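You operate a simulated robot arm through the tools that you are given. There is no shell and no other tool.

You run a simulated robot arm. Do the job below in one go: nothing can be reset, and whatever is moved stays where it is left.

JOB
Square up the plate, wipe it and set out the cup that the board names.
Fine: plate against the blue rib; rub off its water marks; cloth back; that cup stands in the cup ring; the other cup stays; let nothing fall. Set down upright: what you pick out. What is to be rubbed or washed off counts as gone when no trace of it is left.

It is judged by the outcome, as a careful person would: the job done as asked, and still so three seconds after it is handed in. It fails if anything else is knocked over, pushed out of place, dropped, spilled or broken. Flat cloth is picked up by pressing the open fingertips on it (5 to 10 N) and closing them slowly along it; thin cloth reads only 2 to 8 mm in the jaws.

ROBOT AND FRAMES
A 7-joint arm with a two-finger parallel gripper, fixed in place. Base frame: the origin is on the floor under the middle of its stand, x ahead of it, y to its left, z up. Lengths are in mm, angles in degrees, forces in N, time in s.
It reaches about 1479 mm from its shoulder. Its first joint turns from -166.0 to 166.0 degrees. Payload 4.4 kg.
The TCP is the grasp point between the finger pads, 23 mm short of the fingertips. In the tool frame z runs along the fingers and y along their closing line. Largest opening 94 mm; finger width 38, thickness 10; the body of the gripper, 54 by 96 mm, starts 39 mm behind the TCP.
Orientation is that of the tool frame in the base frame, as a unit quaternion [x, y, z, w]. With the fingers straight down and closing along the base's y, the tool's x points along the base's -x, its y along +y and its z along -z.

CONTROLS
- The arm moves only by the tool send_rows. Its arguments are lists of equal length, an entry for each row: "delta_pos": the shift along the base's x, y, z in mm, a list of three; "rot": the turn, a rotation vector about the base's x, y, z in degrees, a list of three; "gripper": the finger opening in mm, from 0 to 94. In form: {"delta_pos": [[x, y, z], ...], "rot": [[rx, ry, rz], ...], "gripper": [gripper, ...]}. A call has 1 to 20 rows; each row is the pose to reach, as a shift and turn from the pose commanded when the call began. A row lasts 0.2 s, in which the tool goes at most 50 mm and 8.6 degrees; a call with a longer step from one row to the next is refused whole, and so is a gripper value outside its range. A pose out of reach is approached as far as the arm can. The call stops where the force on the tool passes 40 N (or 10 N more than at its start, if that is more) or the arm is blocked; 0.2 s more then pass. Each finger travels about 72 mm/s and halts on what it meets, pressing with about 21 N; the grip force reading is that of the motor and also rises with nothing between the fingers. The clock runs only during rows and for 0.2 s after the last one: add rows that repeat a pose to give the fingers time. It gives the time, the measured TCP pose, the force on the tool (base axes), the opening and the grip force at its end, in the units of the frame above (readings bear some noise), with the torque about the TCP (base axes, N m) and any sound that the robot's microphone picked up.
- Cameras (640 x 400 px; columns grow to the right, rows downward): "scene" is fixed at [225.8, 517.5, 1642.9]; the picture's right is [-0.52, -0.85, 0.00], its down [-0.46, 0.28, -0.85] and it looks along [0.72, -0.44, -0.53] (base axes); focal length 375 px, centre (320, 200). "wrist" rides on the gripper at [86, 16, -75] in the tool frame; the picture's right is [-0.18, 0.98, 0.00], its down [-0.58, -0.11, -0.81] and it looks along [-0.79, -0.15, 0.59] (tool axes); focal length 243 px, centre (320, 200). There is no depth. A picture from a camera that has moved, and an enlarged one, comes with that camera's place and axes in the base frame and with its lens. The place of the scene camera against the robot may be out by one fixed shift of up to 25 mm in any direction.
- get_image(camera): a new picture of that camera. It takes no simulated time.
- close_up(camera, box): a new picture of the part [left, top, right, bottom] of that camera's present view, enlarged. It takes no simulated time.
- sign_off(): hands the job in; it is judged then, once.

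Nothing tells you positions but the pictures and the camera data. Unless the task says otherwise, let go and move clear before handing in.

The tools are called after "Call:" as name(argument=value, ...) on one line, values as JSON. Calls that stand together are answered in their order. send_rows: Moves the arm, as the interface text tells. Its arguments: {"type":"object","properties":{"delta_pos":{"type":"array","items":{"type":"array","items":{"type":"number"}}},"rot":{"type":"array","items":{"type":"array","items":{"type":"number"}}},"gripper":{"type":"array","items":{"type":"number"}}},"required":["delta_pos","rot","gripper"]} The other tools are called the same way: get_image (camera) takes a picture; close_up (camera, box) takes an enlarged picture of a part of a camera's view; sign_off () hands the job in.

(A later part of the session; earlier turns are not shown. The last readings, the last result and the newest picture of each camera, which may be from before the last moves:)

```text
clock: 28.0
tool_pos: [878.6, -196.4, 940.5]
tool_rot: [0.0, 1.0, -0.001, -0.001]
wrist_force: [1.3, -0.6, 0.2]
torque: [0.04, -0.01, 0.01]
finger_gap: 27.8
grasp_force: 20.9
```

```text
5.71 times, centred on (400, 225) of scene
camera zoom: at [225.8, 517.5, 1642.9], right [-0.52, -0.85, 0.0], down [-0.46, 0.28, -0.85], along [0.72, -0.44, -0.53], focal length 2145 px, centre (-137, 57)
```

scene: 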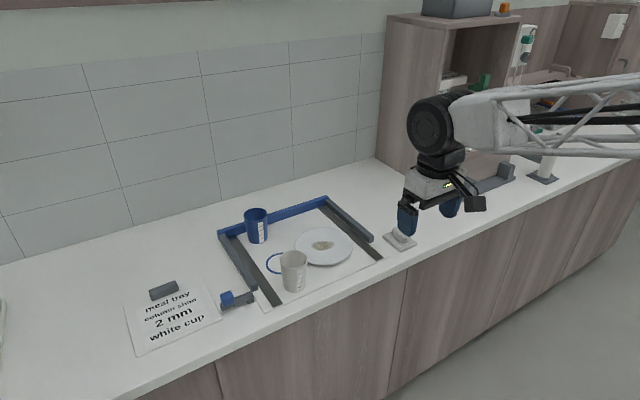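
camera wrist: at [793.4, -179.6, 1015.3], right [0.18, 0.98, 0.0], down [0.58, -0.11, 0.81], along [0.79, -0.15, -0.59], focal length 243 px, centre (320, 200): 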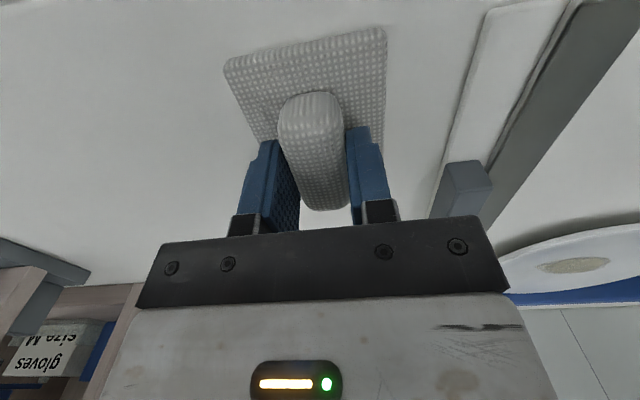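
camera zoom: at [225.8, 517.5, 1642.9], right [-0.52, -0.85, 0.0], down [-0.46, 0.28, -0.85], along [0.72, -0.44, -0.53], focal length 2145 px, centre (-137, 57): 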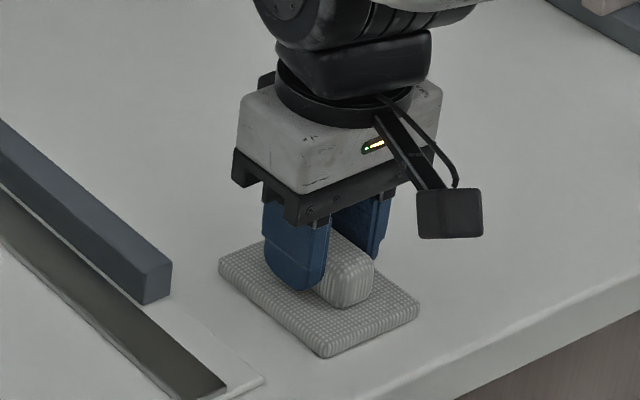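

The handle is gripped at 27.8 mm with 21 N. I'm lifting slowly and checking that the pad hangs level.

Call:
send_rows(delta_pos=[[0, 0, 2], [0, 0, 5], [0, 0, 10], [0, 0, 18], [0, 0, 28], [0, 0, 40], [0, 0, 55], [0, 0, 72], [0, 0, 88], [0, 0, 98], [0, 0, 100], [0, 0, 100]], rot=[[0, 0, 0], [0, 0, 0], [0, 0, 0], [0, 0, 0], [0, 0, 0], [0, 0, 0], [0, 0, 0], [0, 0, 0], [0, 0, 0], [0, 0, 0], [0, 0, 0], [0, 0, 0]], gripper=[10, 10, 10, 10, 10, 10, 10, 10, 10, 10, 10, 10])

Call:
get_image(camera="wrist")

Call:
close_up(camera="scene", box=[360, 160, 460, 260])

```text
clock: 30.6
tool_pos: [879.0, -195.5, 1041.8]
tool_rot: [0.0, 1.0, -0.001, -0.001]
wrist_force: [-0.4, 0.2, -0.5]
torque: [-0.02, -0.02, 0.0]
finger_gap: 27.8
grasp_force: 21.6
```

```text
taken
camera wrist: at [793.2, -179.0, 1115.8], right [0.18, 0.98, 0.0], down [0.58, -0.11, 0.81], along [0.79, -0.15, -0.59], focal length 243 px, centre (320, 200)
```

wrist: 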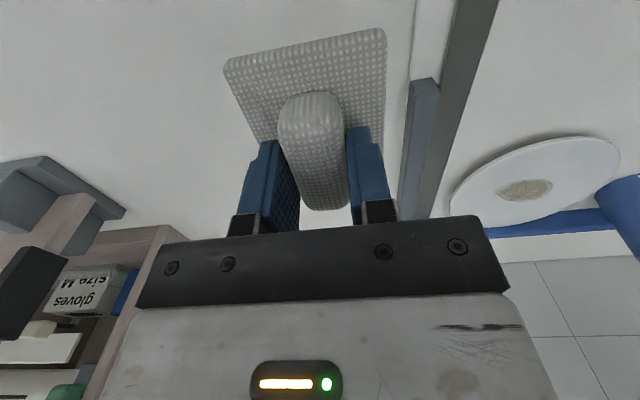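

```text
4.00 times, centred on (410, 210) of scene
camera zoom: at [225.8, 517.5, 1642.9], right [-0.52, -0.85, 0.0], down [-0.46, 0.28, -0.85], along [0.72, -0.44, -0.53], focal length 1502 px, centre (-40, 160)
```

zoom: 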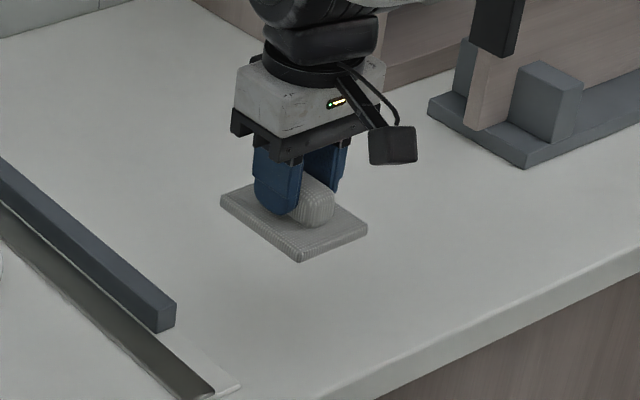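

The pad is held level. I'm carrying it over to above the mark on the plate.

Call:
send_rows(delta_pos=[[10, 11, 0], [30, 33, 0], [55, 61, 0], [82, 91, 0], [109, 120, 0], [136, 150, 0], [162, 179, 0], [184, 203, 0], [199, 220, 0], [206, 228, 0], [208, 230, 0], [208, 230, 0]], rot=[[0, 0, 0], [0, 0, 0], [0, 0, 0], [0, 0, 0], [0, 0, 0], [0, 0, 0], [0, 0, 0], [0, 0, 0], [0, 0, 0], [0, 0, 0], [0, 0, 0], [0, 0, 0]], gripper=[10, 10, 10, 10, 10, 10, 10, 10, 10, 10, 10, 10])

Call:
get_image(camera="wrist")

Call:
close_up(camera="scene", box=[240, 150, 400, 270])

```text
clock: 33.2
tool_pos: [1085.4, 35.0, 1041.4]
tool_rot: [0.001, 1.0, -0.001, -0.001]
wrist_force: [-0.4, -0.5, -0.3]
torque: [0.0, 0.02, 0.02]
finger_gap: 27.6
grasp_force: 20.4
```

```text
taken
camera wrist: at [1001.5, 51.6, 1116.4], right [0.18, 0.98, 0.0], down [0.58, -0.11, 0.81], along [0.79, -0.15, -0.59], focal length 243 px, centre (320, 200)
```

wrist: 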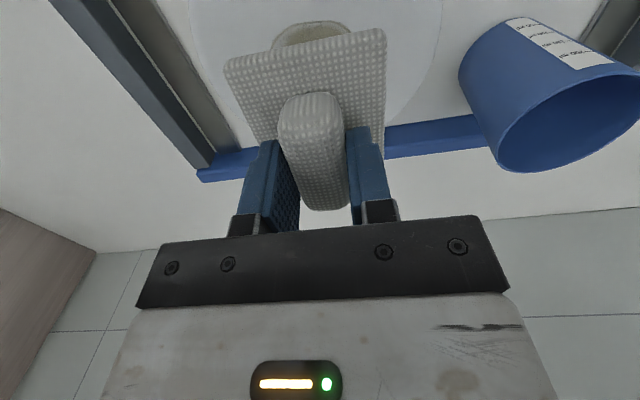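

```text
3.33 times, centred on (320, 210) of scene
camera zoom: at [225.8, 517.5, 1642.9], right [-0.52, -0.85, 0.0], down [-0.46, 0.28, -0.85], along [0.72, -0.44, -0.53], focal length 1251 px, centre (320, 167)
```

zoom: 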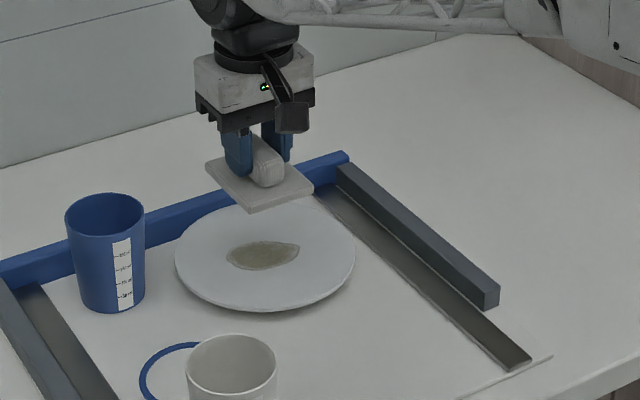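

The pad is right over the mark and well clear of the blue cup. I'm descending to just above the plate.

Call:
send_rows(delta_pos=[[1, 0, -6], [2, 0, -18], [2, 0, -32], [2, 0, -46], [2, 0, -58], [2, 0, -66], [2, 0, -70], [2, 0, -72], [2, 0, -72]], rot=[[0, 0, 0], [0, 0, 0], [0, 0, 0], [0, 0, 0], [0, 0, 0], [0, 0, 0], [0, 0, 0], [0, 0, 0], [0, 0, 0]], gripper=[10, 10, 10, 10, 10, 10, 10, 10, 10])

Call:
close_up(camera="scene", box=[260, 170, 360, 250])

Call:
get_image(camera="wrist")

```text
clock: 35.2
tool_pos: [1088.2, 32.7, 970.3]
tool_rot: [0.0, 1.0, -0.001, -0.001]
wrist_force: [-0.1, 0.1, -0.8]
torque: [0.01, 0.02, -0.02]
finger_gap: 28.0
grasp_force: 21.0
```

```text
5.00 times, centred on (310, 210) of scene
camera zoom: at [225.8, 517.5, 1642.9], right [-0.52, -0.85, 0.0], down [-0.46, 0.28, -0.85], along [0.72, -0.44, -0.53], focal length 1877 px, centre (370, 150)
```

zoom: 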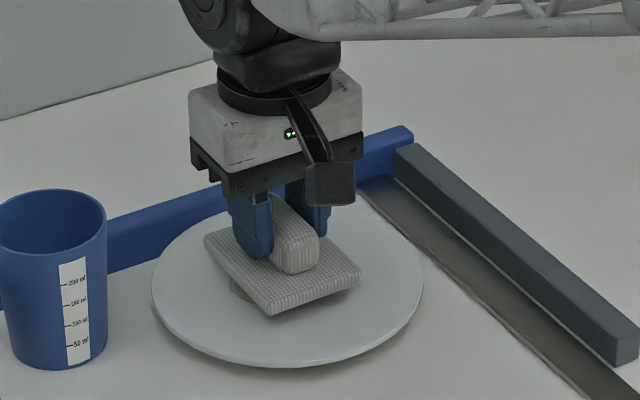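

```text
taken
camera wrist: at [1003.0, 50.1, 1044.7], right [0.18, 0.98, 0.0], down [0.58, -0.11, 0.81], along [0.79, -0.15, -0.59], focal length 243 px, centre (320, 200)
```

wrist: 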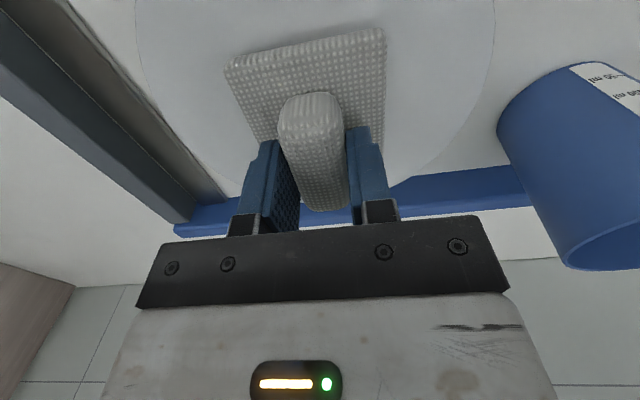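

The pad hovers over the mark, roughly 10 mm above the plate. I'm lowering 1 mm at a time and watching the vertical force.

Call:
send_rows(delta_pos=[[0, 0, -1.5], [0, 0, -3], [0, 0, -4.5], [0, 0, -6], [0, 0, -7], [0, 0, -8]], rot=[[0, 0, 0], [0, 0, 0], [0, 0, 0], [0, 0, 0], [0, 0, 0], [0, 0, 0]], gripper=[10, 10, 10, 10, 10, 10])

Call:
send_rows(delta_pos=[[0, 0, -1], [0, 0, -2], [0, 0, -3]], rot=[[0, 0, 0], [0, 0, 0], [0, 0, 0]], gripper=[10, 10, 10])

Call:
close_up(camera="scene", box=[270, 190, 350, 245])

```text
clock: 36.6
tool_pos: [1088.5, 33.1, 962.7]
tool_rot: [0.0, 1.0, 0.0, -0.001]
wrist_force: [-1.3, -0.7, 5.2]
torque: [0.09, 0.18, 0.04]
finger_gap: 27.5
grasp_force: 20.8
```

```text
clock: 37.4
tool_pos: [1088.3, 33.2, 962.5]
tool_rot: [0.0, 1.0, -0.002, 0.001]
wrist_force: [1.3, 3.5, 30.0]
torque: [0.19, -0.04, 0.02]
finger_gap: 28.1
grasp_force: 21.0
```

```text
7.27 times, centred on (310, 218) of scene
camera zoom: at [225.8, 517.5, 1642.9], right [-0.52, -0.85, 0.0], down [-0.46, 0.28, -0.85], along [0.72, -0.44, -0.53], focal length 2730 px, centre (393, 73)
```

zoom: 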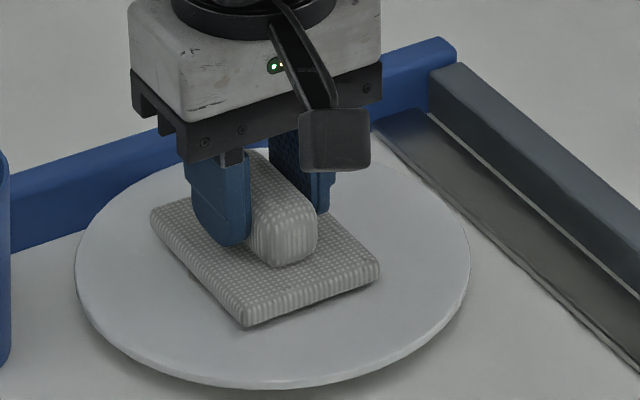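

It made contact at about z 962, and the second step loaded it to 30 N, so I'm easing back up to a light press before rubbing.

Call:
send_rows(delta_pos=[[0, 0, 1], [0, 0, 2], [0, 0, 2.2], [0, 0, 2.2]], rot=[[0, 0, 0], [0, 0, 0], [0, 0, 0], [0, 0, 0]], gripper=[10, 10, 10, 10])

```text
clock: 38.4
tool_pos: [1086.5, 34.3, 960.0]
tool_rot: [0.001, 1.0, -0.001, -0.001]
wrist_force: [5.6, -4.1, 23.4]
torque: [-0.06, -0.24, 0.01]
finger_gap: 27.8
grasp_force: 20.9
```

The press is still about 23 N. I'm easing up a little more.

Call:
send_rows(delta_pos=[[0, 0, 0.5], [0, 0, 1], [0, 0, 1.2], [0, 0, 1.2]], rot=[[0, 0, 0], [0, 0, 0], [0, 0, 0], [0, 0, 0]], gripper=[10, 10, 10, 10])

```text
clock: 39.4
tool_pos: [1088.5, 33.6, 960.3]
tool_rot: [0.0, 1.0, -0.001, -0.002]
wrist_force: [-1.8, 0.7, 5.5]
torque: [0.04, -0.07, -0.01]
finger_gap: 27.5
grasp_force: 21.1
```

The press is now about 5.5 N. I'm starting gentle rubbing strokes along y, parallel to the rib so the plate isn't pulled off it.

Call:
send_rows(delta_pos=[[0, 3, -0.2], [0, 8, -0.2], [0, 14, -0.2], [0, 19, -0.2], [0, 22, -0.2], [0, 19, -0.2], [0, 13, -0.2], [0, 7, -0.2], [0, 0, -0.2], [0, -7, -0.2], [0, -13, -0.2], [0, -19, -0.2], [0, -22, -0.2], [0, -19, -0.2], [0, -13, -0.2], [0, -6, -0.2], [0, 0, -0.2]], rot=[[0, 0, 0], [0, 0, 0], [0, 0, 0], [0, 0, 0], [0, 0, 0], [0, 0, 0], [0, 0, 0], [0, 0, 0], [0, 0, 0], [0, 0, 0], [0, 0, 0], [0, 0, 0], [0, 0, 0], [0, 0, 0], [0, 0, 0], [0, 0, 0], [0, 0, 0]], gripper=[10, 10, 10, 10, 10, 10, 10, 10, 10, 10, 10, 10, 10, 10, 10, 10, 10])

Call:
close_up(camera="scene", box=[260, 180, 360, 250])

Call:
get_image(camera="wrist")

```text
clock: 43.0
tool_pos: [1088.9, 34.2, 961.4]
tool_rot: [0.001, 1.0, -0.001, -0.001]
wrist_force: [0.3, 0.3, -0.7]
torque: [0.02, -0.01, -0.03]
finger_gap: 27.6
grasp_force: 21.4
```

```text
5.71 times, centred on (310, 215) of scene
camera zoom: at [225.8, 517.5, 1642.9], right [-0.52, -0.85, 0.0], down [-0.46, 0.28, -0.85], along [0.72, -0.44, -0.53], focal length 2145 px, centre (377, 114)
```

zoom: 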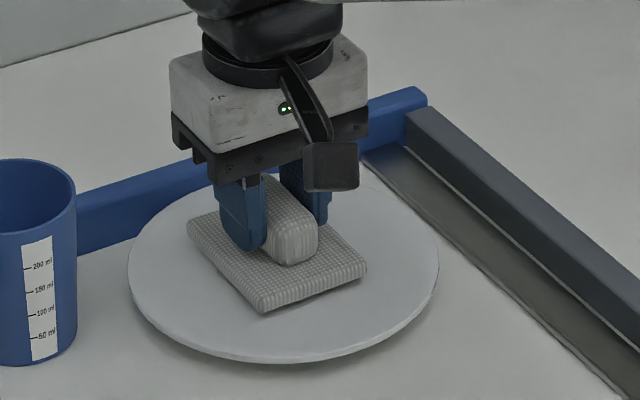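

```text
taken
camera wrist: at [1003.9, 50.3, 1036.2], right [0.19, 0.98, 0.0], down [0.58, -0.11, 0.81], along [0.79, -0.15, -0.59], focal length 243 px, centre (320, 200)
```

wrist: 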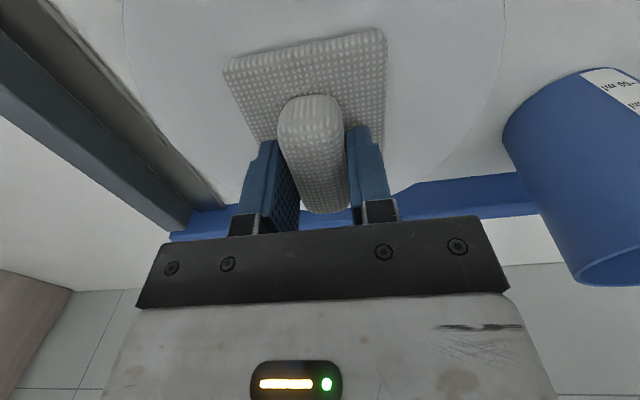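

The press faded to zero after the strokes. I'll lower in half-millimetre steps to restore a light press.

Call:
send_rows(delta_pos=[[0, 0, -0.4], [0, 0, -0.8], [0, 0, -0.8]], rot=[[0, 0, 0], [0, 0, 0], [0, 0, 0]], gripper=[10, 10, 10])

```text
clock: 43.8
tool_pos: [1090.3, 32.4, 961.7]
tool_rot: [0.0, 1.0, -0.001, -0.002]
wrist_force: [0.6, 0.1, 4.5]
torque: [0.12, 0.21, -0.02]
finger_gap: 27.5
grasp_force: 21.3
```

The press is back at 4.5 N. I'm adding slightly more and rubbing again along y, reading the force mid-stroke.

Call:
send_rows(delta_pos=[[0, 3, -0.3], [0, 8, -0.4], [0, 14, -0.4], [0, 19, -0.4], [0, 23, -0.4], [0, 19, -0.4], [0, 13, -0.4], [0, 7, -0.4], [0, 0, -0.4], [0, -7, -0.4], [0, -13, -0.4], [0, -19, -0.4], [0, -23, -0.4]], rot=[[0, 0, 0], [0, 0, 0], [0, 0, 0], [0, 0, 0], [0, 0, 0], [0, 0, 0], [0, 0, 0], [0, 0, 0], [0, 0, 0], [0, 0, 0], [0, 0, 0], [0, 0, 0], [0, 0, 0]], gripper=[10, 10, 10, 10, 10, 10, 10, 10, 10, 10, 10, 10, 10])

Call:
close_up(camera="scene", box=[260, 180, 360, 250])

Call:
get_image(camera="wrist")

```text
clock: 46.6
tool_pos: [1089.5, 8.8, 961.4]
tool_rot: [0.0, 1.0, -0.001, -0.002]
wrist_force: [-0.3, 2.7, 4.3]
torque: [0.08, 0.06, -0.04]
finger_gap: 27.7
grasp_force: 20.7
```

```text
5.71 times, centred on (310, 215) of scene
camera zoom: at [225.8, 517.5, 1642.9], right [-0.52, -0.85, 0.0], down [-0.46, 0.28, -0.85], along [0.72, -0.44, -0.53], focal length 2145 px, centre (377, 114)
```

zoom: 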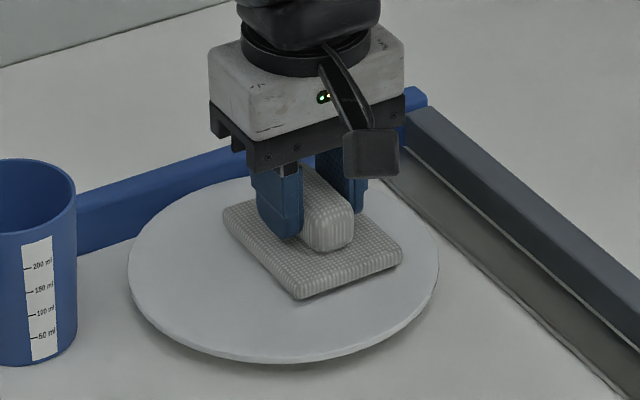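

```text
taken
camera wrist: at [1003.9, 26.8, 1035.7], right [0.18, 0.98, 0.0], down [0.58, -0.11, 0.81], along [0.79, -0.15, -0.59], focal length 243 px, centre (320, 200)
```

wrist: 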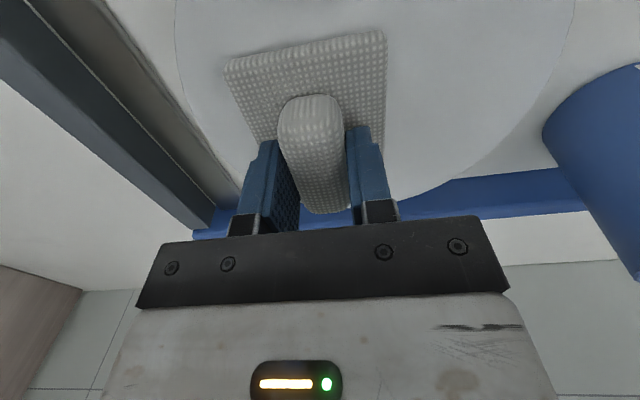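

The side the pad has left looks clean and the plate hasn't shifted. I'll do a few more strokes, then lift to inspect.

Call:
send_rows(delta_pos=[[0, 5, -0.2], [0, 12, -0.2], [0, 20, -0.2], [0, 28, -0.2], [0, 36, -0.2], [0, 43, -0.2], [0, 47, -0.2], [0, 43, -0.2], [0, 36, -0.2], [0, 28, -0.2], [0, 20, -0.2], [0, 12, -0.2], [0, 5, -0.2], [0, -2, -0.2], [0, 5, -0.2], [0, 12, -0.2], [0, 18, -0.2], [0, 23, -0.2]], rot=[[0, 0, 0], [0, 0, 0], [0, 0, 0], [0, 0, 0], [0, 0, 0], [0, 0, 0], [0, 0, 0], [0, 0, 0], [0, 0, 0], [0, 0, 0], [0, 0, 0], [0, 0, 0], [0, 0, 0], [0, 0, 0], [0, 0, 0], [0, 0, 0], [0, 0, 0], [0, 0, 0]], gripper=[10, 10, 10, 10, 10, 10, 10, 10, 10, 10, 10, 10, 10, 10, 10, 10, 10, 10])

```text
clock: 50.4
tool_pos: [1088.3, 33.5, 961.7]
tool_rot: [0.001, 1.0, -0.001, -0.001]
wrist_force: [1.7, -7.3, 14.7]
torque: [-0.11, -0.02, -0.01]
finger_gap: 27.7
grasp_force: 21.9
```

The strokes ran with a firm press. I'm lifting straight up and moving aside to inspect the plate.

Call:
send_rows(delta_pos=[[0, 0, 1], [0, 0, 3], [0, 0, 8], [0, 0, 18], [0, 0, 32], [-2, -4, 48], [-10, -15, 64], [-22, -32, 76], [-36, -55, 82], [-52, -82, 85], [-68, -108, 85], [-80, -130, 85], [-88, -145, 85], [-90, -150, 85], [-90, -150, 85]], rot=[[0, 0, 0], [0, 0, 0], [0, 0, 0], [0, 0, 0], [0, 0, 0], [0, 0, 0], [0, 0, 0], [0, 0, 0], [0, 0, 0], [0, 0, 0], [0, 0, 0], [0, 0, 0], [0, 0, 0], [0, 0, 0], [0, 0, 0]], gripper=[10, 10, 10, 10, 10, 10, 10, 10, 10, 10, 10, 10, 10, 10, 10])

Call:
close_up(camera="scene", box=[270, 195, 350, 245])

Call:
get_image(camera="wrist")

Call:
get_image(camera="scene")

```text
clock: 53.6
tool_pos: [998.6, -117.3, 1046.2]
tool_rot: [0.0, 1.0, -0.001, -0.001]
wrist_force: [-0.6, -0.5, -1.0]
torque: [-0.01, -0.02, 0.01]
finger_gap: 27.5
grasp_force: 20.9
```

```text
8.00 times, centred on (310, 220) of scene
camera zoom: at [225.8, 517.5, 1642.9], right [-0.52, -0.85, 0.0], down [-0.46, 0.28, -0.85], along [0.72, -0.44, -0.53], focal length 3003 px, centre (400, 40)
```

zoom: 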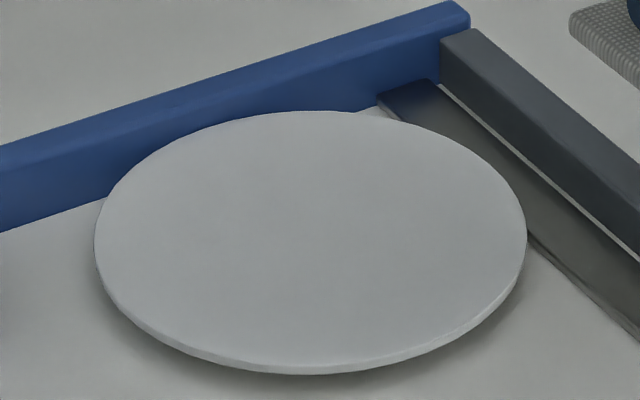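

```text
taken
camera wrist: at [912.6, -99.9, 1119.9], right [0.18, 0.98, 0.0], down [0.58, -0.11, 0.81], along [0.79, -0.15, -0.59], focal length 243 px, centre (320, 200)
```

wrist: 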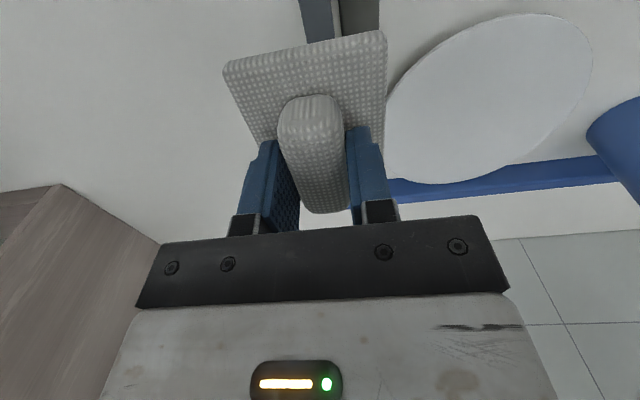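

```text
taken
```

scene: 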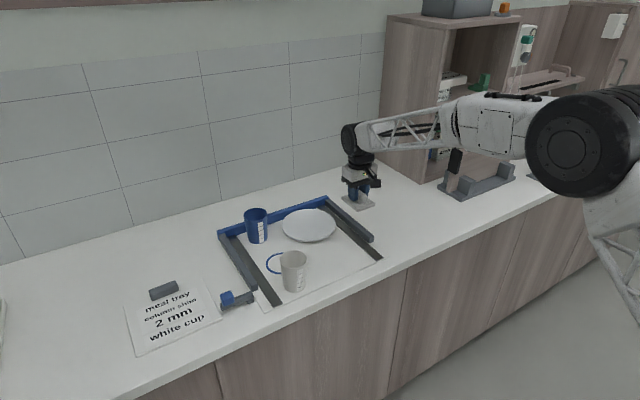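

The mark appears fully gone, but the plate slid a bit along the rib toward -y. I'll zoom in to check for traces and whether it still touches the rib.

Call:
close_up(camera="wrist", box=[380, 0, 620, 200])

Call:
close_up(camera="scene", box=[285, 205, 335, 240])

Call:
close_up(camera="scene", box=[270, 195, 320, 225])

```text
2.00 times, centred on (500, 100) of wrist
camera zoom: at [912.6, -99.9, 1119.9], right [0.18, 0.98, 0.0], down [0.58, -0.11, 0.81], along [0.79, -0.15, -0.59], focal length 485 px, centre (-40, 400)
```

zoom: 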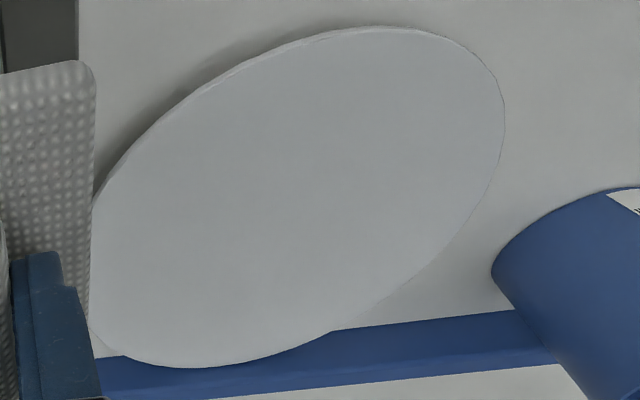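

```text
11.43 times, centred on (310, 222) of scene
camera zoom: at [225.8, 517.5, 1642.9], right [-0.52, -0.85, 0.0], down [-0.46, 0.28, -0.85], along [0.72, -0.44, -0.53], focal length 4290 px, centre (434, -57)
```

zoom: 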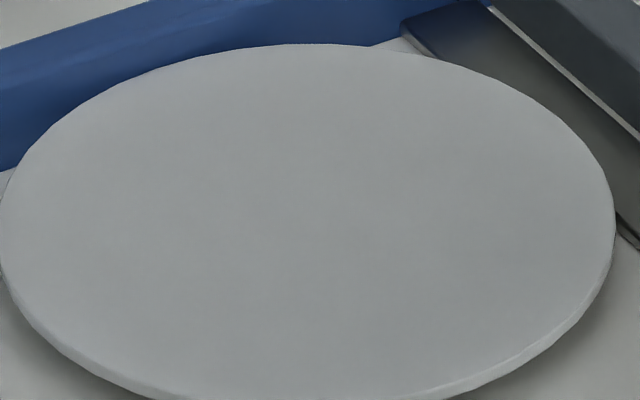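

```text
12.80 times, centred on (295, 210) of scene
camera zoom: at [225.8, 517.5, 1642.9], right [-0.52, -0.85, 0.0], down [-0.46, 0.28, -0.85], along [0.72, -0.44, -0.53], focal length 4805 px, centre (640, 72)
```

zoom: 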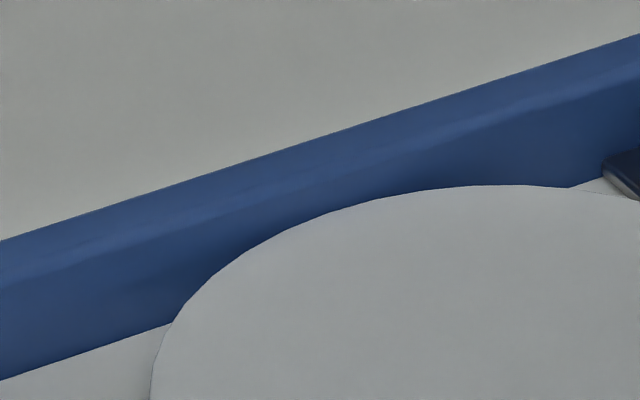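

No trace of the mark is left, and I estimate the plate moved about 18 mm along the rib and perhaps 1 mm off it, so I'll re-seat it afterwards. First I'm carrying the cloth back to where I picked it up.

Call:
send_rows(delta_pos=[[-8, -5, 0], [-26, -17, 0], [-50, -33, 0], [-75, -50, 0], [-97, -65, 0], [-112, -75, 0], [-119, -79, -6], [-120, -80, -22], [-120, -80, -45], [-120, -80, -68], [-120, -80, -86], [-120, -80, -96], [-120, -80, -99], [-120, -80, -100]], rot=[[0, 0, 0], [0, 0, 0], [0, 0, 0], [0, 0, 0], [0, 0, 0], [0, 0, 0], [0, 0, 0], [0, 0, 0], [0, 0, 0], [0, 0, 0], [0, 0, 0], [0, 0, 0], [0, 0, 0], [0, 0, 0]], gripper=[10, 10, 10, 10, 10, 10, 10, 10, 10, 10, 10, 10, 10, 10])

Call:
close_up(camera="scene", box=[360, 190, 440, 260])

```text
clock: 56.6
tool_pos: [878.6, -197.0, 946.4]
tool_rot: [0.0, 1.0, -0.001, 0.0]
wrist_force: [-1.3, 0.0, -0.5]
torque: [-0.04, -0.01, 0.03]
finger_gap: 28.0
grasp_force: 21.1
```

```text
5.71 times, centred on (400, 225) of scene
camera zoom: at [225.8, 517.5, 1642.9], right [-0.52, -0.85, 0.0], down [-0.46, 0.28, -0.85], along [0.72, -0.44, -0.53], focal length 2145 px, centre (-137, 57)
```

zoom: 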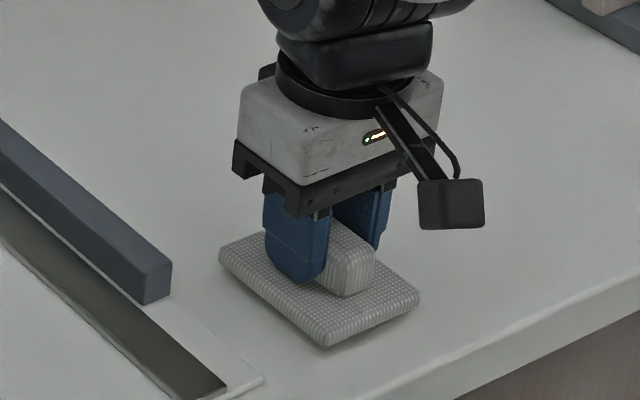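

The pad is back over its spot, about 4 mm up. I'm lowering it the last bit in small steps.

Call:
send_rows(delta_pos=[[0, 0, -1], [0, 0, -2], [0, 0, -2.8]], rot=[[0, 0, 0], [0, 0, 0], [0, 0, 0]], gripper=[10, 10, 10])

```text
clock: 57.4
tool_pos: [879.0, -196.8, 944.1]
tool_rot: [0.0, 1.0, -0.001, -0.001]
wrist_force: [-0.1, -0.4, -1.0]
torque: [0.01, 0.01, 0.02]
finger_gap: 27.6
grasp_force: 21.5
```

Call:
send_rows(delta_pos=[[0, 0, -0.5], [0, 0, -1], [0, 0, -1]], rot=[[0, 0, 0], [0, 0, 0], [0, 0, 0]], gripper=[10, 10, 10])

```text
clock: 58.2
tool_pos: [879.1, -197.5, 942.4]
tool_rot: [0.0, 1.0, -0.001, -0.002]
wrist_force: [-0.6, 0.2, -0.2]
torque: [-0.03, 0.04, 0.01]
finger_gap: 27.6
grasp_force: 20.5
```

I see no contact yet, so I'm lowering a bit further.

Call:
send_rows(delta_pos=[[0, 0, -0.5], [0, 0, -1], [0, 0, -1]], rot=[[0, 0, 0], [0, 0, 0], [0, 0, 0]], gripper=[10, 10, 10])

Call:
close_up(camera="scene", box=[360, 190, 440, 260])

```text
clock: 59.0
tool_pos: [878.5, -197.4, 940.2]
tool_rot: [0.0, 1.0, -0.002, 0.0]
wrist_force: [-0.5, -0.3, -1.2]
torque: [-0.03, 0.01, 0.04]
finger_gap: 27.6
grasp_force: 21.2
```

```text
5.71 times, centred on (400, 225) of scene
camera zoom: at [225.8, 517.5, 1642.9], right [-0.52, -0.85, 0.0], down [-0.46, 0.28, -0.85], along [0.72, -0.44, -0.53], focal length 2145 px, centre (-137, 57)
```

zoom: 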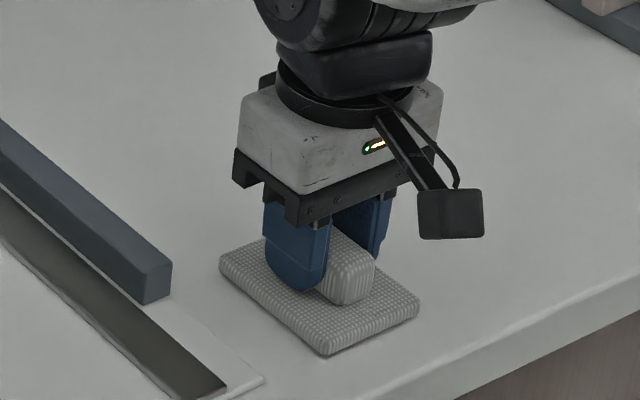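

The pad is almost down. I'm lowering one more half millimetre at a time.

Call:
send_rows(delta_pos=[[0, 0, -0.5], [0, 0, -0.8], [0, 0, -0.8]], rot=[[0, 0, 0], [0, 0, 0], [0, 0, 0]], gripper=[10, 10, 10])

```text
clock: 59.8
tool_pos: [878.2, -197.5, 938.7]
tool_rot: [0.0, 1.0, -0.001, -0.001]
wrist_force: [-0.8, -1.0, -1.2]
torque: [-0.02, 0.03, -0.03]
finger_gap: 27.7
grasp_force: 21.1
```

Call:
send_rows(delta_pos=[[0, 0, -0.5], [0, 0, -0.8], [0, 0, -0.8]], rot=[[0, 0, 0], [0, 0, 0], [0, 0, 0]], gripper=[10, 10, 10])

```text
clock: 60.6
tool_pos: [877.9, -197.4, 938.7]
tool_rot: [0.0, 1.0, 0.0, -0.001]
wrist_force: [-0.3, 0.7, -0.6]
torque: [-0.01, -0.01, -0.03]
finger_gap: 27.5
grasp_force: 20.9
```

Call:
close_up(camera="scene", box=[380, 225, 430, 260])

Call:
send_rows(delta_pos=[[0, 0, -0.4], [0, 0, -0.7], [0, 0, -0.7]], rot=[[0, 0, 0], [0, 0, 0], [0, 0, 0]], gripper=[10, 10, 10])

Call:
close_up(camera="scene", box=[380, 225, 430, 260])

```text
11.43 times, centred on (405, 242) of scene
camera zoom: at [225.8, 517.5, 1642.9], right [-0.52, -0.85, 0.0], down [-0.46, 0.28, -0.85], along [0.72, -0.44, -0.53], focal length 4290 px, centre (-651, -286)
```

zoom: 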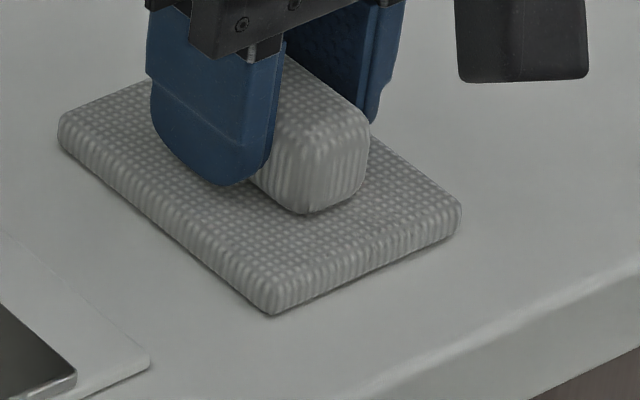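

```text
clock: 61.4
tool_pos: [879.3, -197.4, 939.7]
tool_rot: [0.0, 1.0, 0.0, -0.001]
wrist_force: [-1.2, -0.1, 2.6]
torque: [0.11, 0.02, 0.05]
finger_gap: 27.7
grasp_force: 20.9
```

```text
11.43 times, centred on (405, 242) of scene
camera zoom: at [225.8, 517.5, 1642.9], right [-0.52, -0.85, 0.0], down [-0.46, 0.28, -0.85], along [0.72, -0.44, -0.53], focal length 4290 px, centre (-651, -286)
```

zoom: 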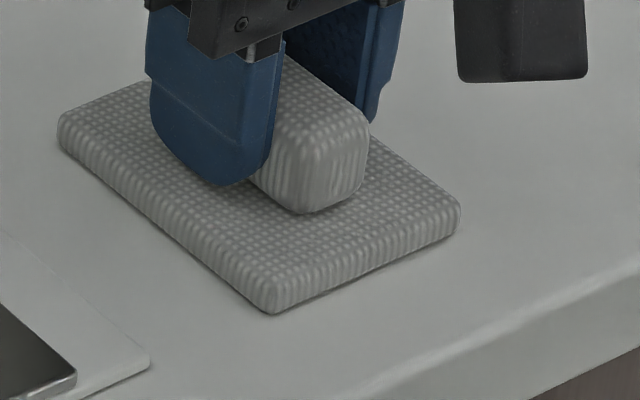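

The pad is down with a light contact of 2.6 N. I'm opening the fingers slowly and rising straight up.

Call:
send_rows(delta_pos=[[0, 0, 0], [0, 0, 0], [0, 0, 0], [0, 0, 0], [0, 0, 0], [0, 0, 1], [0, 0, 4], [0, 0, 12], [0, 0, 25], [0, 0, 45], [0, 0, 70], [0, 0, 95], [0, 0, 115], [0, 0, 120], [0, 0, 120]], rot=[[0, 0, 0], [0, 0, 0], [0, 0, 0], [0, 0, 0], [0, 0, 0], [0, 0, 0], [0, 0, 0], [0, 0, 0], [0, 0, 0], [0, 0, 0], [0, 0, 0], [0, 0, 0], [0, 0, 0], [0, 0, 0], [0, 0, 0]], gripper=[28, 32, 38, 46, 52, 52, 52, 52, 52, 52, 52, 52, 52, 52, 52])

Call:
get_image(camera="wrist")

Call:
close_up(camera="scene", box=[370, 215, 434, 255])

Call:
get_image(camera="scene")

```text
clock: 64.6
tool_pos: [879.3, -195.3, 1059.7]
tool_rot: [0.0, 1.0, -0.001, -0.001]
wrist_force: [0.3, 0.1, -0.6]
torque: [0.01, -0.02, -0.03]
finger_gap: 51.8
grasp_force: 0.0
```

```text
taken
camera wrist: at [792.9, -178.8, 1133.7], right [0.18, 0.98, 0.0], down [0.58, -0.11, 0.81], along [0.79, -0.15, -0.59], focal length 243 px, centre (320, 200)
```

wrist: 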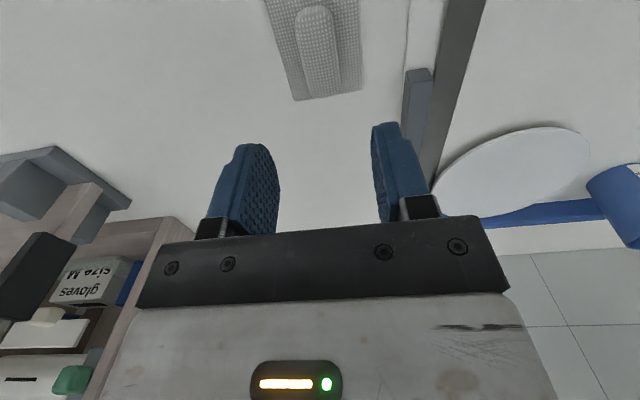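

```text
10.00 times, centred on (402, 235) of scene
camera zoom: at [225.8, 517.5, 1642.9], right [-0.52, -0.85, 0.0], down [-0.46, 0.28, -0.85], along [0.72, -0.44, -0.53], focal length 3754 px, centre (-500, -150)
```

zoom: 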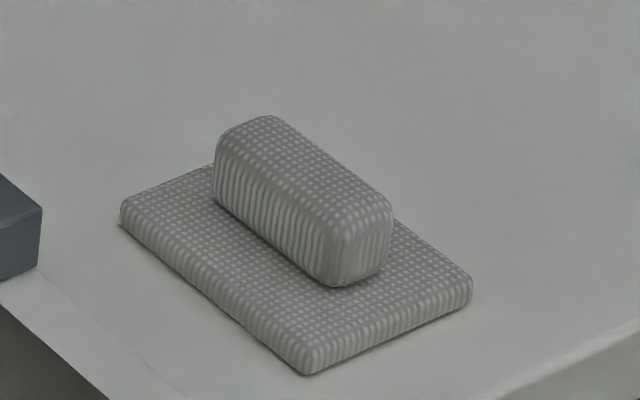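

```text
taken
```

scene: 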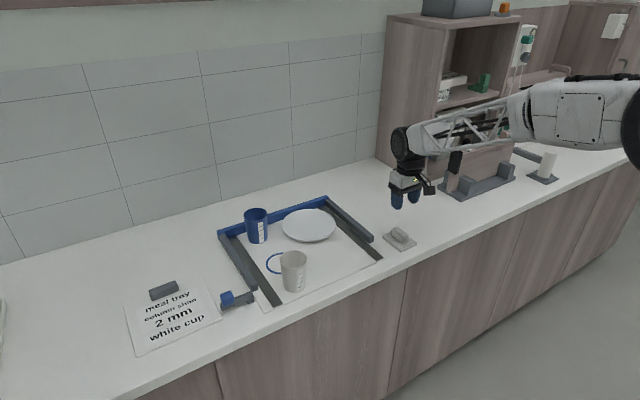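

The cloth is back within about a millimetre of where it lay. Next I'll look at the plate from above to measure it for a gentle re-seat against the rib.

Call:
send_rows(delta_pos=[[-3, 15, 8], [-7, 45, 22], [-11, 80, 40], [-15, 115, 58], [-20, 150, 76], [-25, 182, 90], [-29, 202, 98], [-31, 211, 100], [-31, 212, 100]], rot=[[0, 0, 0], [0, 0, 0], [0, 0, 0], [0, 0, 0], [0, 0, 0], [0, 0, 0], [0, 0, 0], [0, 0, 0], [0, 0, 0]], gripper=[56, 62, 70, 78, 80, 80, 80, 80, 80])

Call:
get_image(camera="wrist")

Call:
close_up(camera="wrist", box=[270, 110, 430, 215])

Call:
close_up(camera="wrist", box=[270, 170, 380, 220])

```text
clock: 66.6
tool_pos: [846.9, 16.5, 1158.2]
tool_rot: [0.0, 1.0, -0.001, -0.001]
wrist_force: [-0.8, 0.1, -0.9]
torque: [-0.03, 0.03, -0.01]
finger_gap: 80.1
grasp_force: 0.0
```

```text
taken
camera wrist: at [761.3, 32.5, 1233.9], right [0.18, 0.98, 0.0], down [0.58, -0.11, 0.81], along [0.79, -0.15, -0.59], focal length 243 px, centre (320, 200)
```

wrist: 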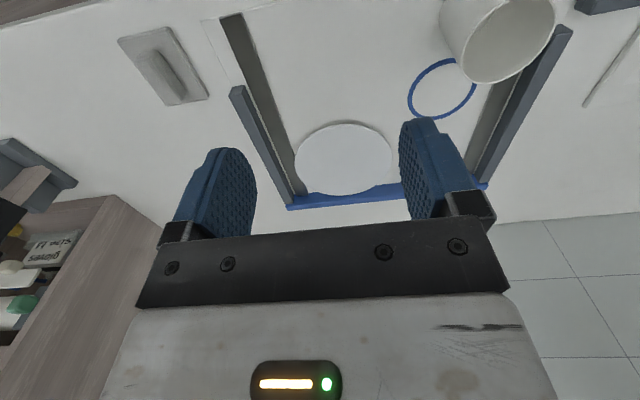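

```text
3.81 times, centred on (350, 162) of wrist
camera zoom: at [761.3, 32.5, 1233.9], right [0.18, 0.98, 0.0], down [0.58, -0.11, 0.81], along [0.79, -0.15, -0.59], focal length 924 px, centre (206, 343)
```

zoom: 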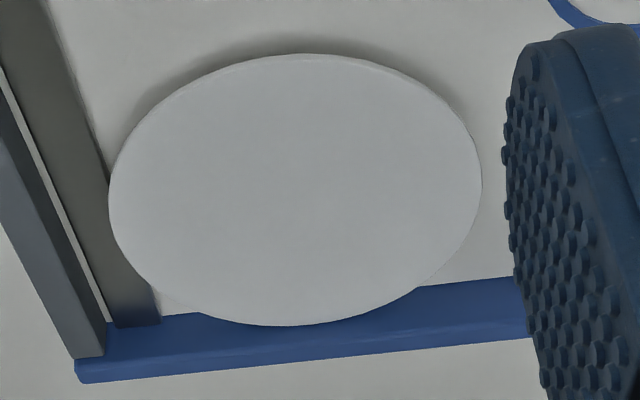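

```text
5.82 times, centred on (325, 195) of wrist
camera zoom: at [761.3, 32.5, 1233.9], right [0.18, 0.98, 0.0], down [0.58, -0.11, 0.81], along [0.79, -0.15, -0.59], focal length 1412 px, centre (291, 229)
```

zoom: 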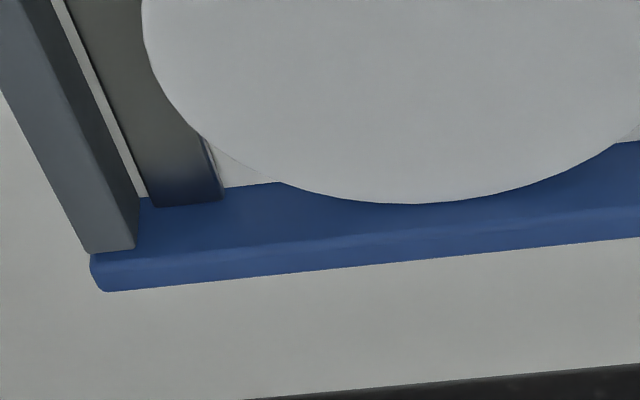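

The plate is in the same place relative to the rib as after my first push, only about 18 mm further along it. I'll bring the fingers down in front of it again and press it gently home to confirm contact.

Call:
send_rows(delta_pos=[[15, 0.6, -15], [38, 0.6, -40], [62, 0.6, -70], [82, 0.6, -105], [95, 0.6, -140], [100, 0.6, -172], [100, 0.6, -198], [100, 0.6, -215], [100, 0.6, -223], [100, 0.6, -225], [100, 0.6, -225]], rot=[[0, 0, 0], [0, 0, 0], [0, 0, 0], [0, 0, 0], [0, 0, 0], [0, 0, 0], [0, 0, 0], [0, 0, 0], [0, 0, 0], [0, 0, 0], [0, 0, 0]], gripper=[80, 80, 80, 80, 80, 80, 80, 80, 80, 80, 80])

Call:
get_image(camera="wrist")

Call:
close_up(camera="scene", box=[260, 180, 380, 260])

```text
clock: 69.0
tool_pos: [948.2, 17.2, 934.0]
tool_rot: [0.0, 1.0, -0.001, -0.001]
wrist_force: [0.5, -0.5, 0.3]
torque: [-0.02, 0.02, 0.02]
finger_gap: 80.1
grasp_force: 0.1
```

```text
taken
camera wrist: at [862.7, 34.4, 1008.6], right [0.18, 0.98, 0.0], down [0.58, -0.11, 0.81], along [0.79, -0.15, -0.59], focal length 243 px, centre (320, 200)
```

wrist: 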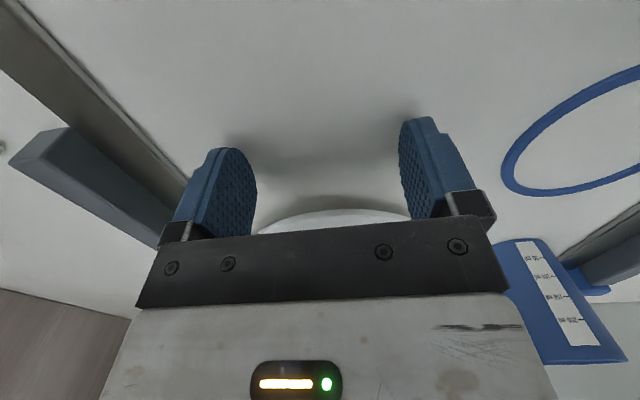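

```text
5.00 times, centred on (320, 220) of scene
camera zoom: at [225.8, 517.5, 1642.9], right [-0.52, -0.85, 0.0], down [-0.46, 0.28, -0.85], along [0.72, -0.44, -0.53], focal length 1877 px, centre (320, 100)
```

zoom: 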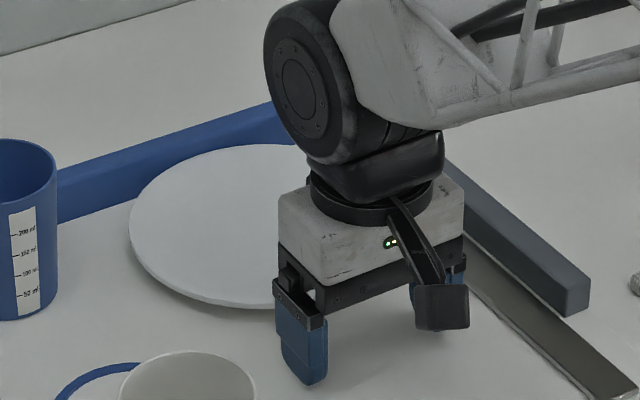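

The plate is centred between the fingers. I'm advancing up to it.

Call:
send_rows(delta_pos=[[4, 0, 0], [10, 0, 0], [16, 0, 0], [22, 0, 0], [27, 0, 0], [31, 0, 0], [34, 0, 0], [35, 0, 0]], rot=[[0, 0, 0], [0, 0, 0], [0, 0, 0], [0, 0, 0], [0, 0, 0], [0, 0, 0], [0, 0, 0], [0, 0, 0]], gripper=[80, 80, 80, 80, 80, 80, 80, 80])

Call:
send_rows(delta_pos=[[1, 0, 0], [2, 0, 0]], rot=[[0, 0, 0], [0, 0, 0]], gripper=[80, 80])

```text
clock: 70.8
tool_pos: [983.4, 16.9, 931.9]
tool_rot: [-0.001, 1.0, -0.001, 0.0]
wrist_force: [-1.2, -0.6, 0.5]
torque: [0.02, 0.04, -0.05]
finger_gap: 80.2
grasp_force: 0.3
```

```text
clock: 71.4
tool_pos: [983.3, 15.2, 933.0]
tool_rot: [0.0, 1.0, -0.001, -0.001]
wrist_force: [-2.5, -0.1, 1.1]
torque: [-0.04, 0.03, -0.09]
finger_gap: 80.3
grasp_force: 0.3
```

The fingers are touching with light drag. I'm pressing in half-millimetre steps until the rib resists.

Call:
send_rows(delta_pos=[[0.5, 0, 0], [1, 0, 0], [1, 0, 0]], rot=[[0, 0, 0], [0, 0, 0], [0, 0, 0]], gripper=[80, 80, 80])

```text
clock: 72.2
tool_pos: [984.8, 15.7, 933.8]
tool_rot: [0.0, 1.0, 0.0, -0.002]
wrist_force: [-12.8, -2.3, 0.9]
torque: [-0.04, 0.2, -0.58]
finger_gap: 81.1
grasp_force: 1.6
```

The rib now resists with 13 N, so the plate is seated. I'm backing off and rising, then going to look at the white cup and ring.

Call:
send_rows(delta_pos=[[-1, 0, 0], [-4, 0, 0], [-10, 0, 0], [-20, 0, 0], [-32, 0, 2], [-44, 0, 12], [-58, 4, 30], [-74, 14, 55], [-92, 30, 85], [-112, 52, 115], [-132, 78, 145], [-152, 104, 170], [-168, 126, 190], [-178, 140, 200], [-182, 145, 203], [-182, 145, 203]], rot=[[0, 0, 0], [0, 0, 0], [0, 0, 0], [0, 0, 0], [0, 0, 0], [0, 0, 0], [0, 0, 0], [0, 0, 0], [0, 0, 0], [0, 0, 0], [0, 0, 0], [0, 0, 0], [0, 0, 0], [0, 0, 0], [0, 0, 0], [0, 0, 0]], gripper=[82, 84, 86, 88, 90, 94, 94, 94, 94, 94, 94, 94, 94, 94, 94, 94])

Call:
get_image(camera="wrist")

Call:
close_up(camera="scene", box=[230, 180, 390, 300])

Call:
close_up(camera="wrist", box=[240, 40, 420, 220])

```text
clock: 75.6
tool_pos: [804.1, 161.6, 1138.2]
tool_rot: [-0.001, 1.0, -0.002, -0.001]
wrist_force: [-0.3, 0.7, 0.2]
torque: [0.01, 0.01, 0.0]
finger_gap: 93.8
grasp_force: 0.1
```

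```text
taken
camera wrist: at [718.7, 178.7, 1212.3], right [0.18, 0.98, 0.0], down [0.58, -0.11, 0.81], along [0.79, -0.15, -0.59], focal length 243 px, centre (320, 200)
```

wrist: 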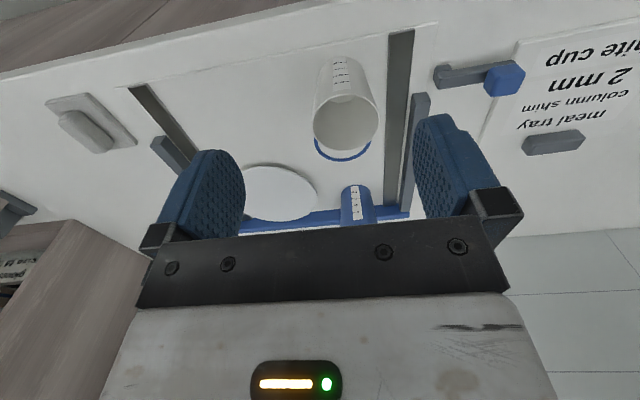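

```text
3.33 times, centred on (310, 240) of scene
camera zoom: at [225.8, 517.5, 1642.9], right [-0.52, -0.85, 0.0], down [-0.46, 0.28, -0.85], along [0.72, -0.44, -0.53], focal length 1251 px, centre (353, 67)
```

zoom: 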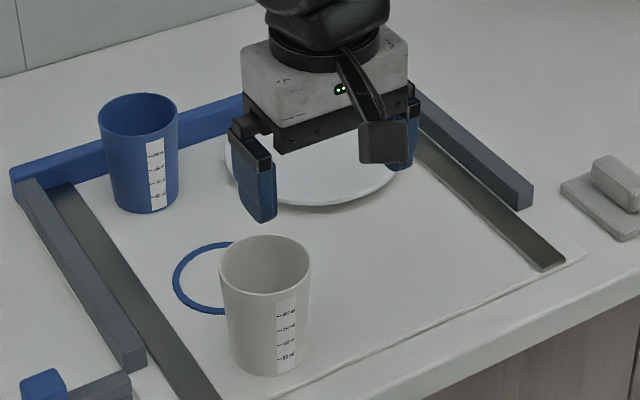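

```text
2.22 times, centred on (330, 130) of wrist
camera zoom: at [718.7, 178.7, 1212.3], right [0.18, 0.98, 0.0], down [0.58, -0.11, 0.81], along [0.79, -0.15, -0.59], focal length 539 px, centre (298, 356)
```

zoom: 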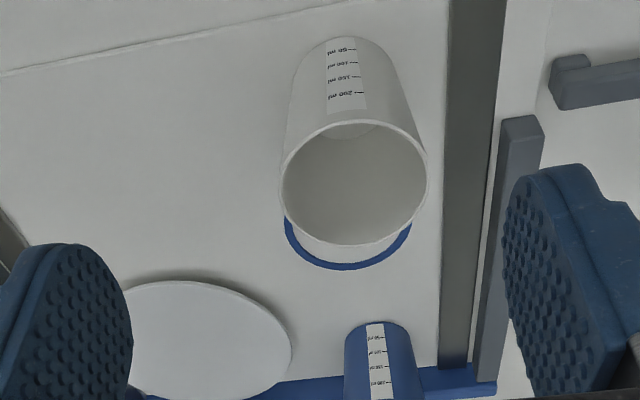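

The white cup's rim centre is near (875.5, 176) and the ring centre near (975, 168), outer radius about 46. I'll go above the cup with the fingers fully open and check alignment.

Call:
send_rows(delta_pos=[[6, 1, -4], [18, 4, -16], [34, 7, -32], [50, 11, -50], [63, 14, -66], [70, 15, -75], [72, 15.3, -77], [72, 15.3, -77]], rot=[[0, 0, 0], [0, 0, 0], [0, 0, 0], [0, 0, 0], [0, 0, 0], [0, 0, 0], [0, 0, 0], [0, 0, 0]], gripper=[94, 94, 94, 94, 94, 94, 94, 94])

Call:
get_image(camera="wrist")

Call:
close_up(camera="wrist", box=[200, 0, 440, 240])

Call:
close_up(camera="scene", box=[230, 200, 350, 300])

```text
clock: 77.4
tool_pos: [875.9, 176.4, 1058.8]
tool_rot: [0.0, 1.0, -0.001, -0.001]
wrist_force: [1.1, 0.6, -0.7]
torque: [0.01, -0.03, 0.01]
finger_gap: 93.8
grasp_force: 0.1
```

```text
taken
camera wrist: at [790.5, 193.3, 1134.2], right [0.18, 0.98, 0.0], down [0.58, -0.11, 0.81], along [0.79, -0.15, -0.59], focal length 243 px, centre (320, 200)
```

wrist: 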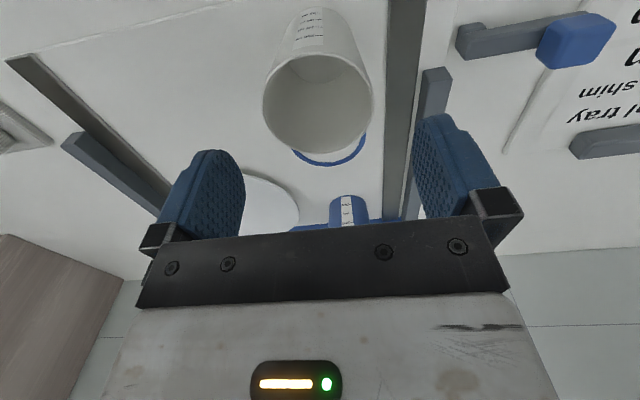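

```text
1.67 times, centred on (320, 120) of wrist
camera zoom: at [790.5, 193.3, 1134.2], right [0.18, 0.98, 0.0], down [0.58, -0.11, 0.81], along [0.79, -0.15, -0.59], focal length 404 px, centre (320, 333)
```

zoom: 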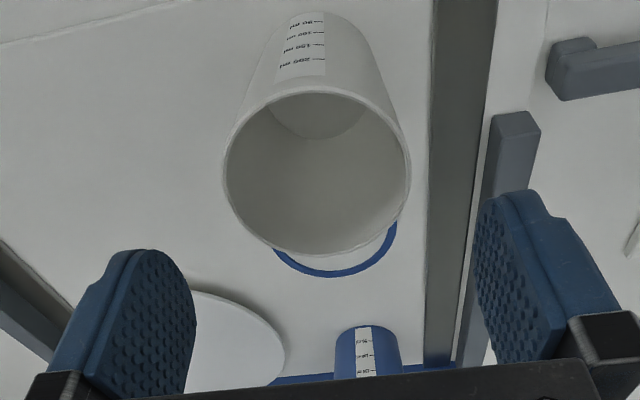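

```text
4.00 times, centred on (290, 250) of scene
camera zoom: at [225.8, 517.5, 1642.9], right [-0.52, -0.85, 0.0], down [-0.46, 0.28, -0.85], along [0.72, -0.44, -0.53], focal length 1502 px, centre (440, 0)
```

zoom: 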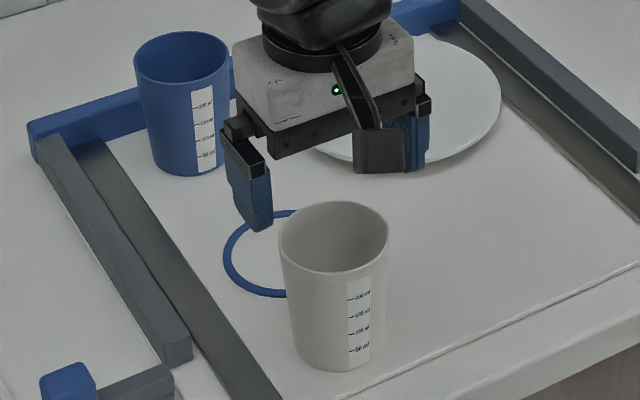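

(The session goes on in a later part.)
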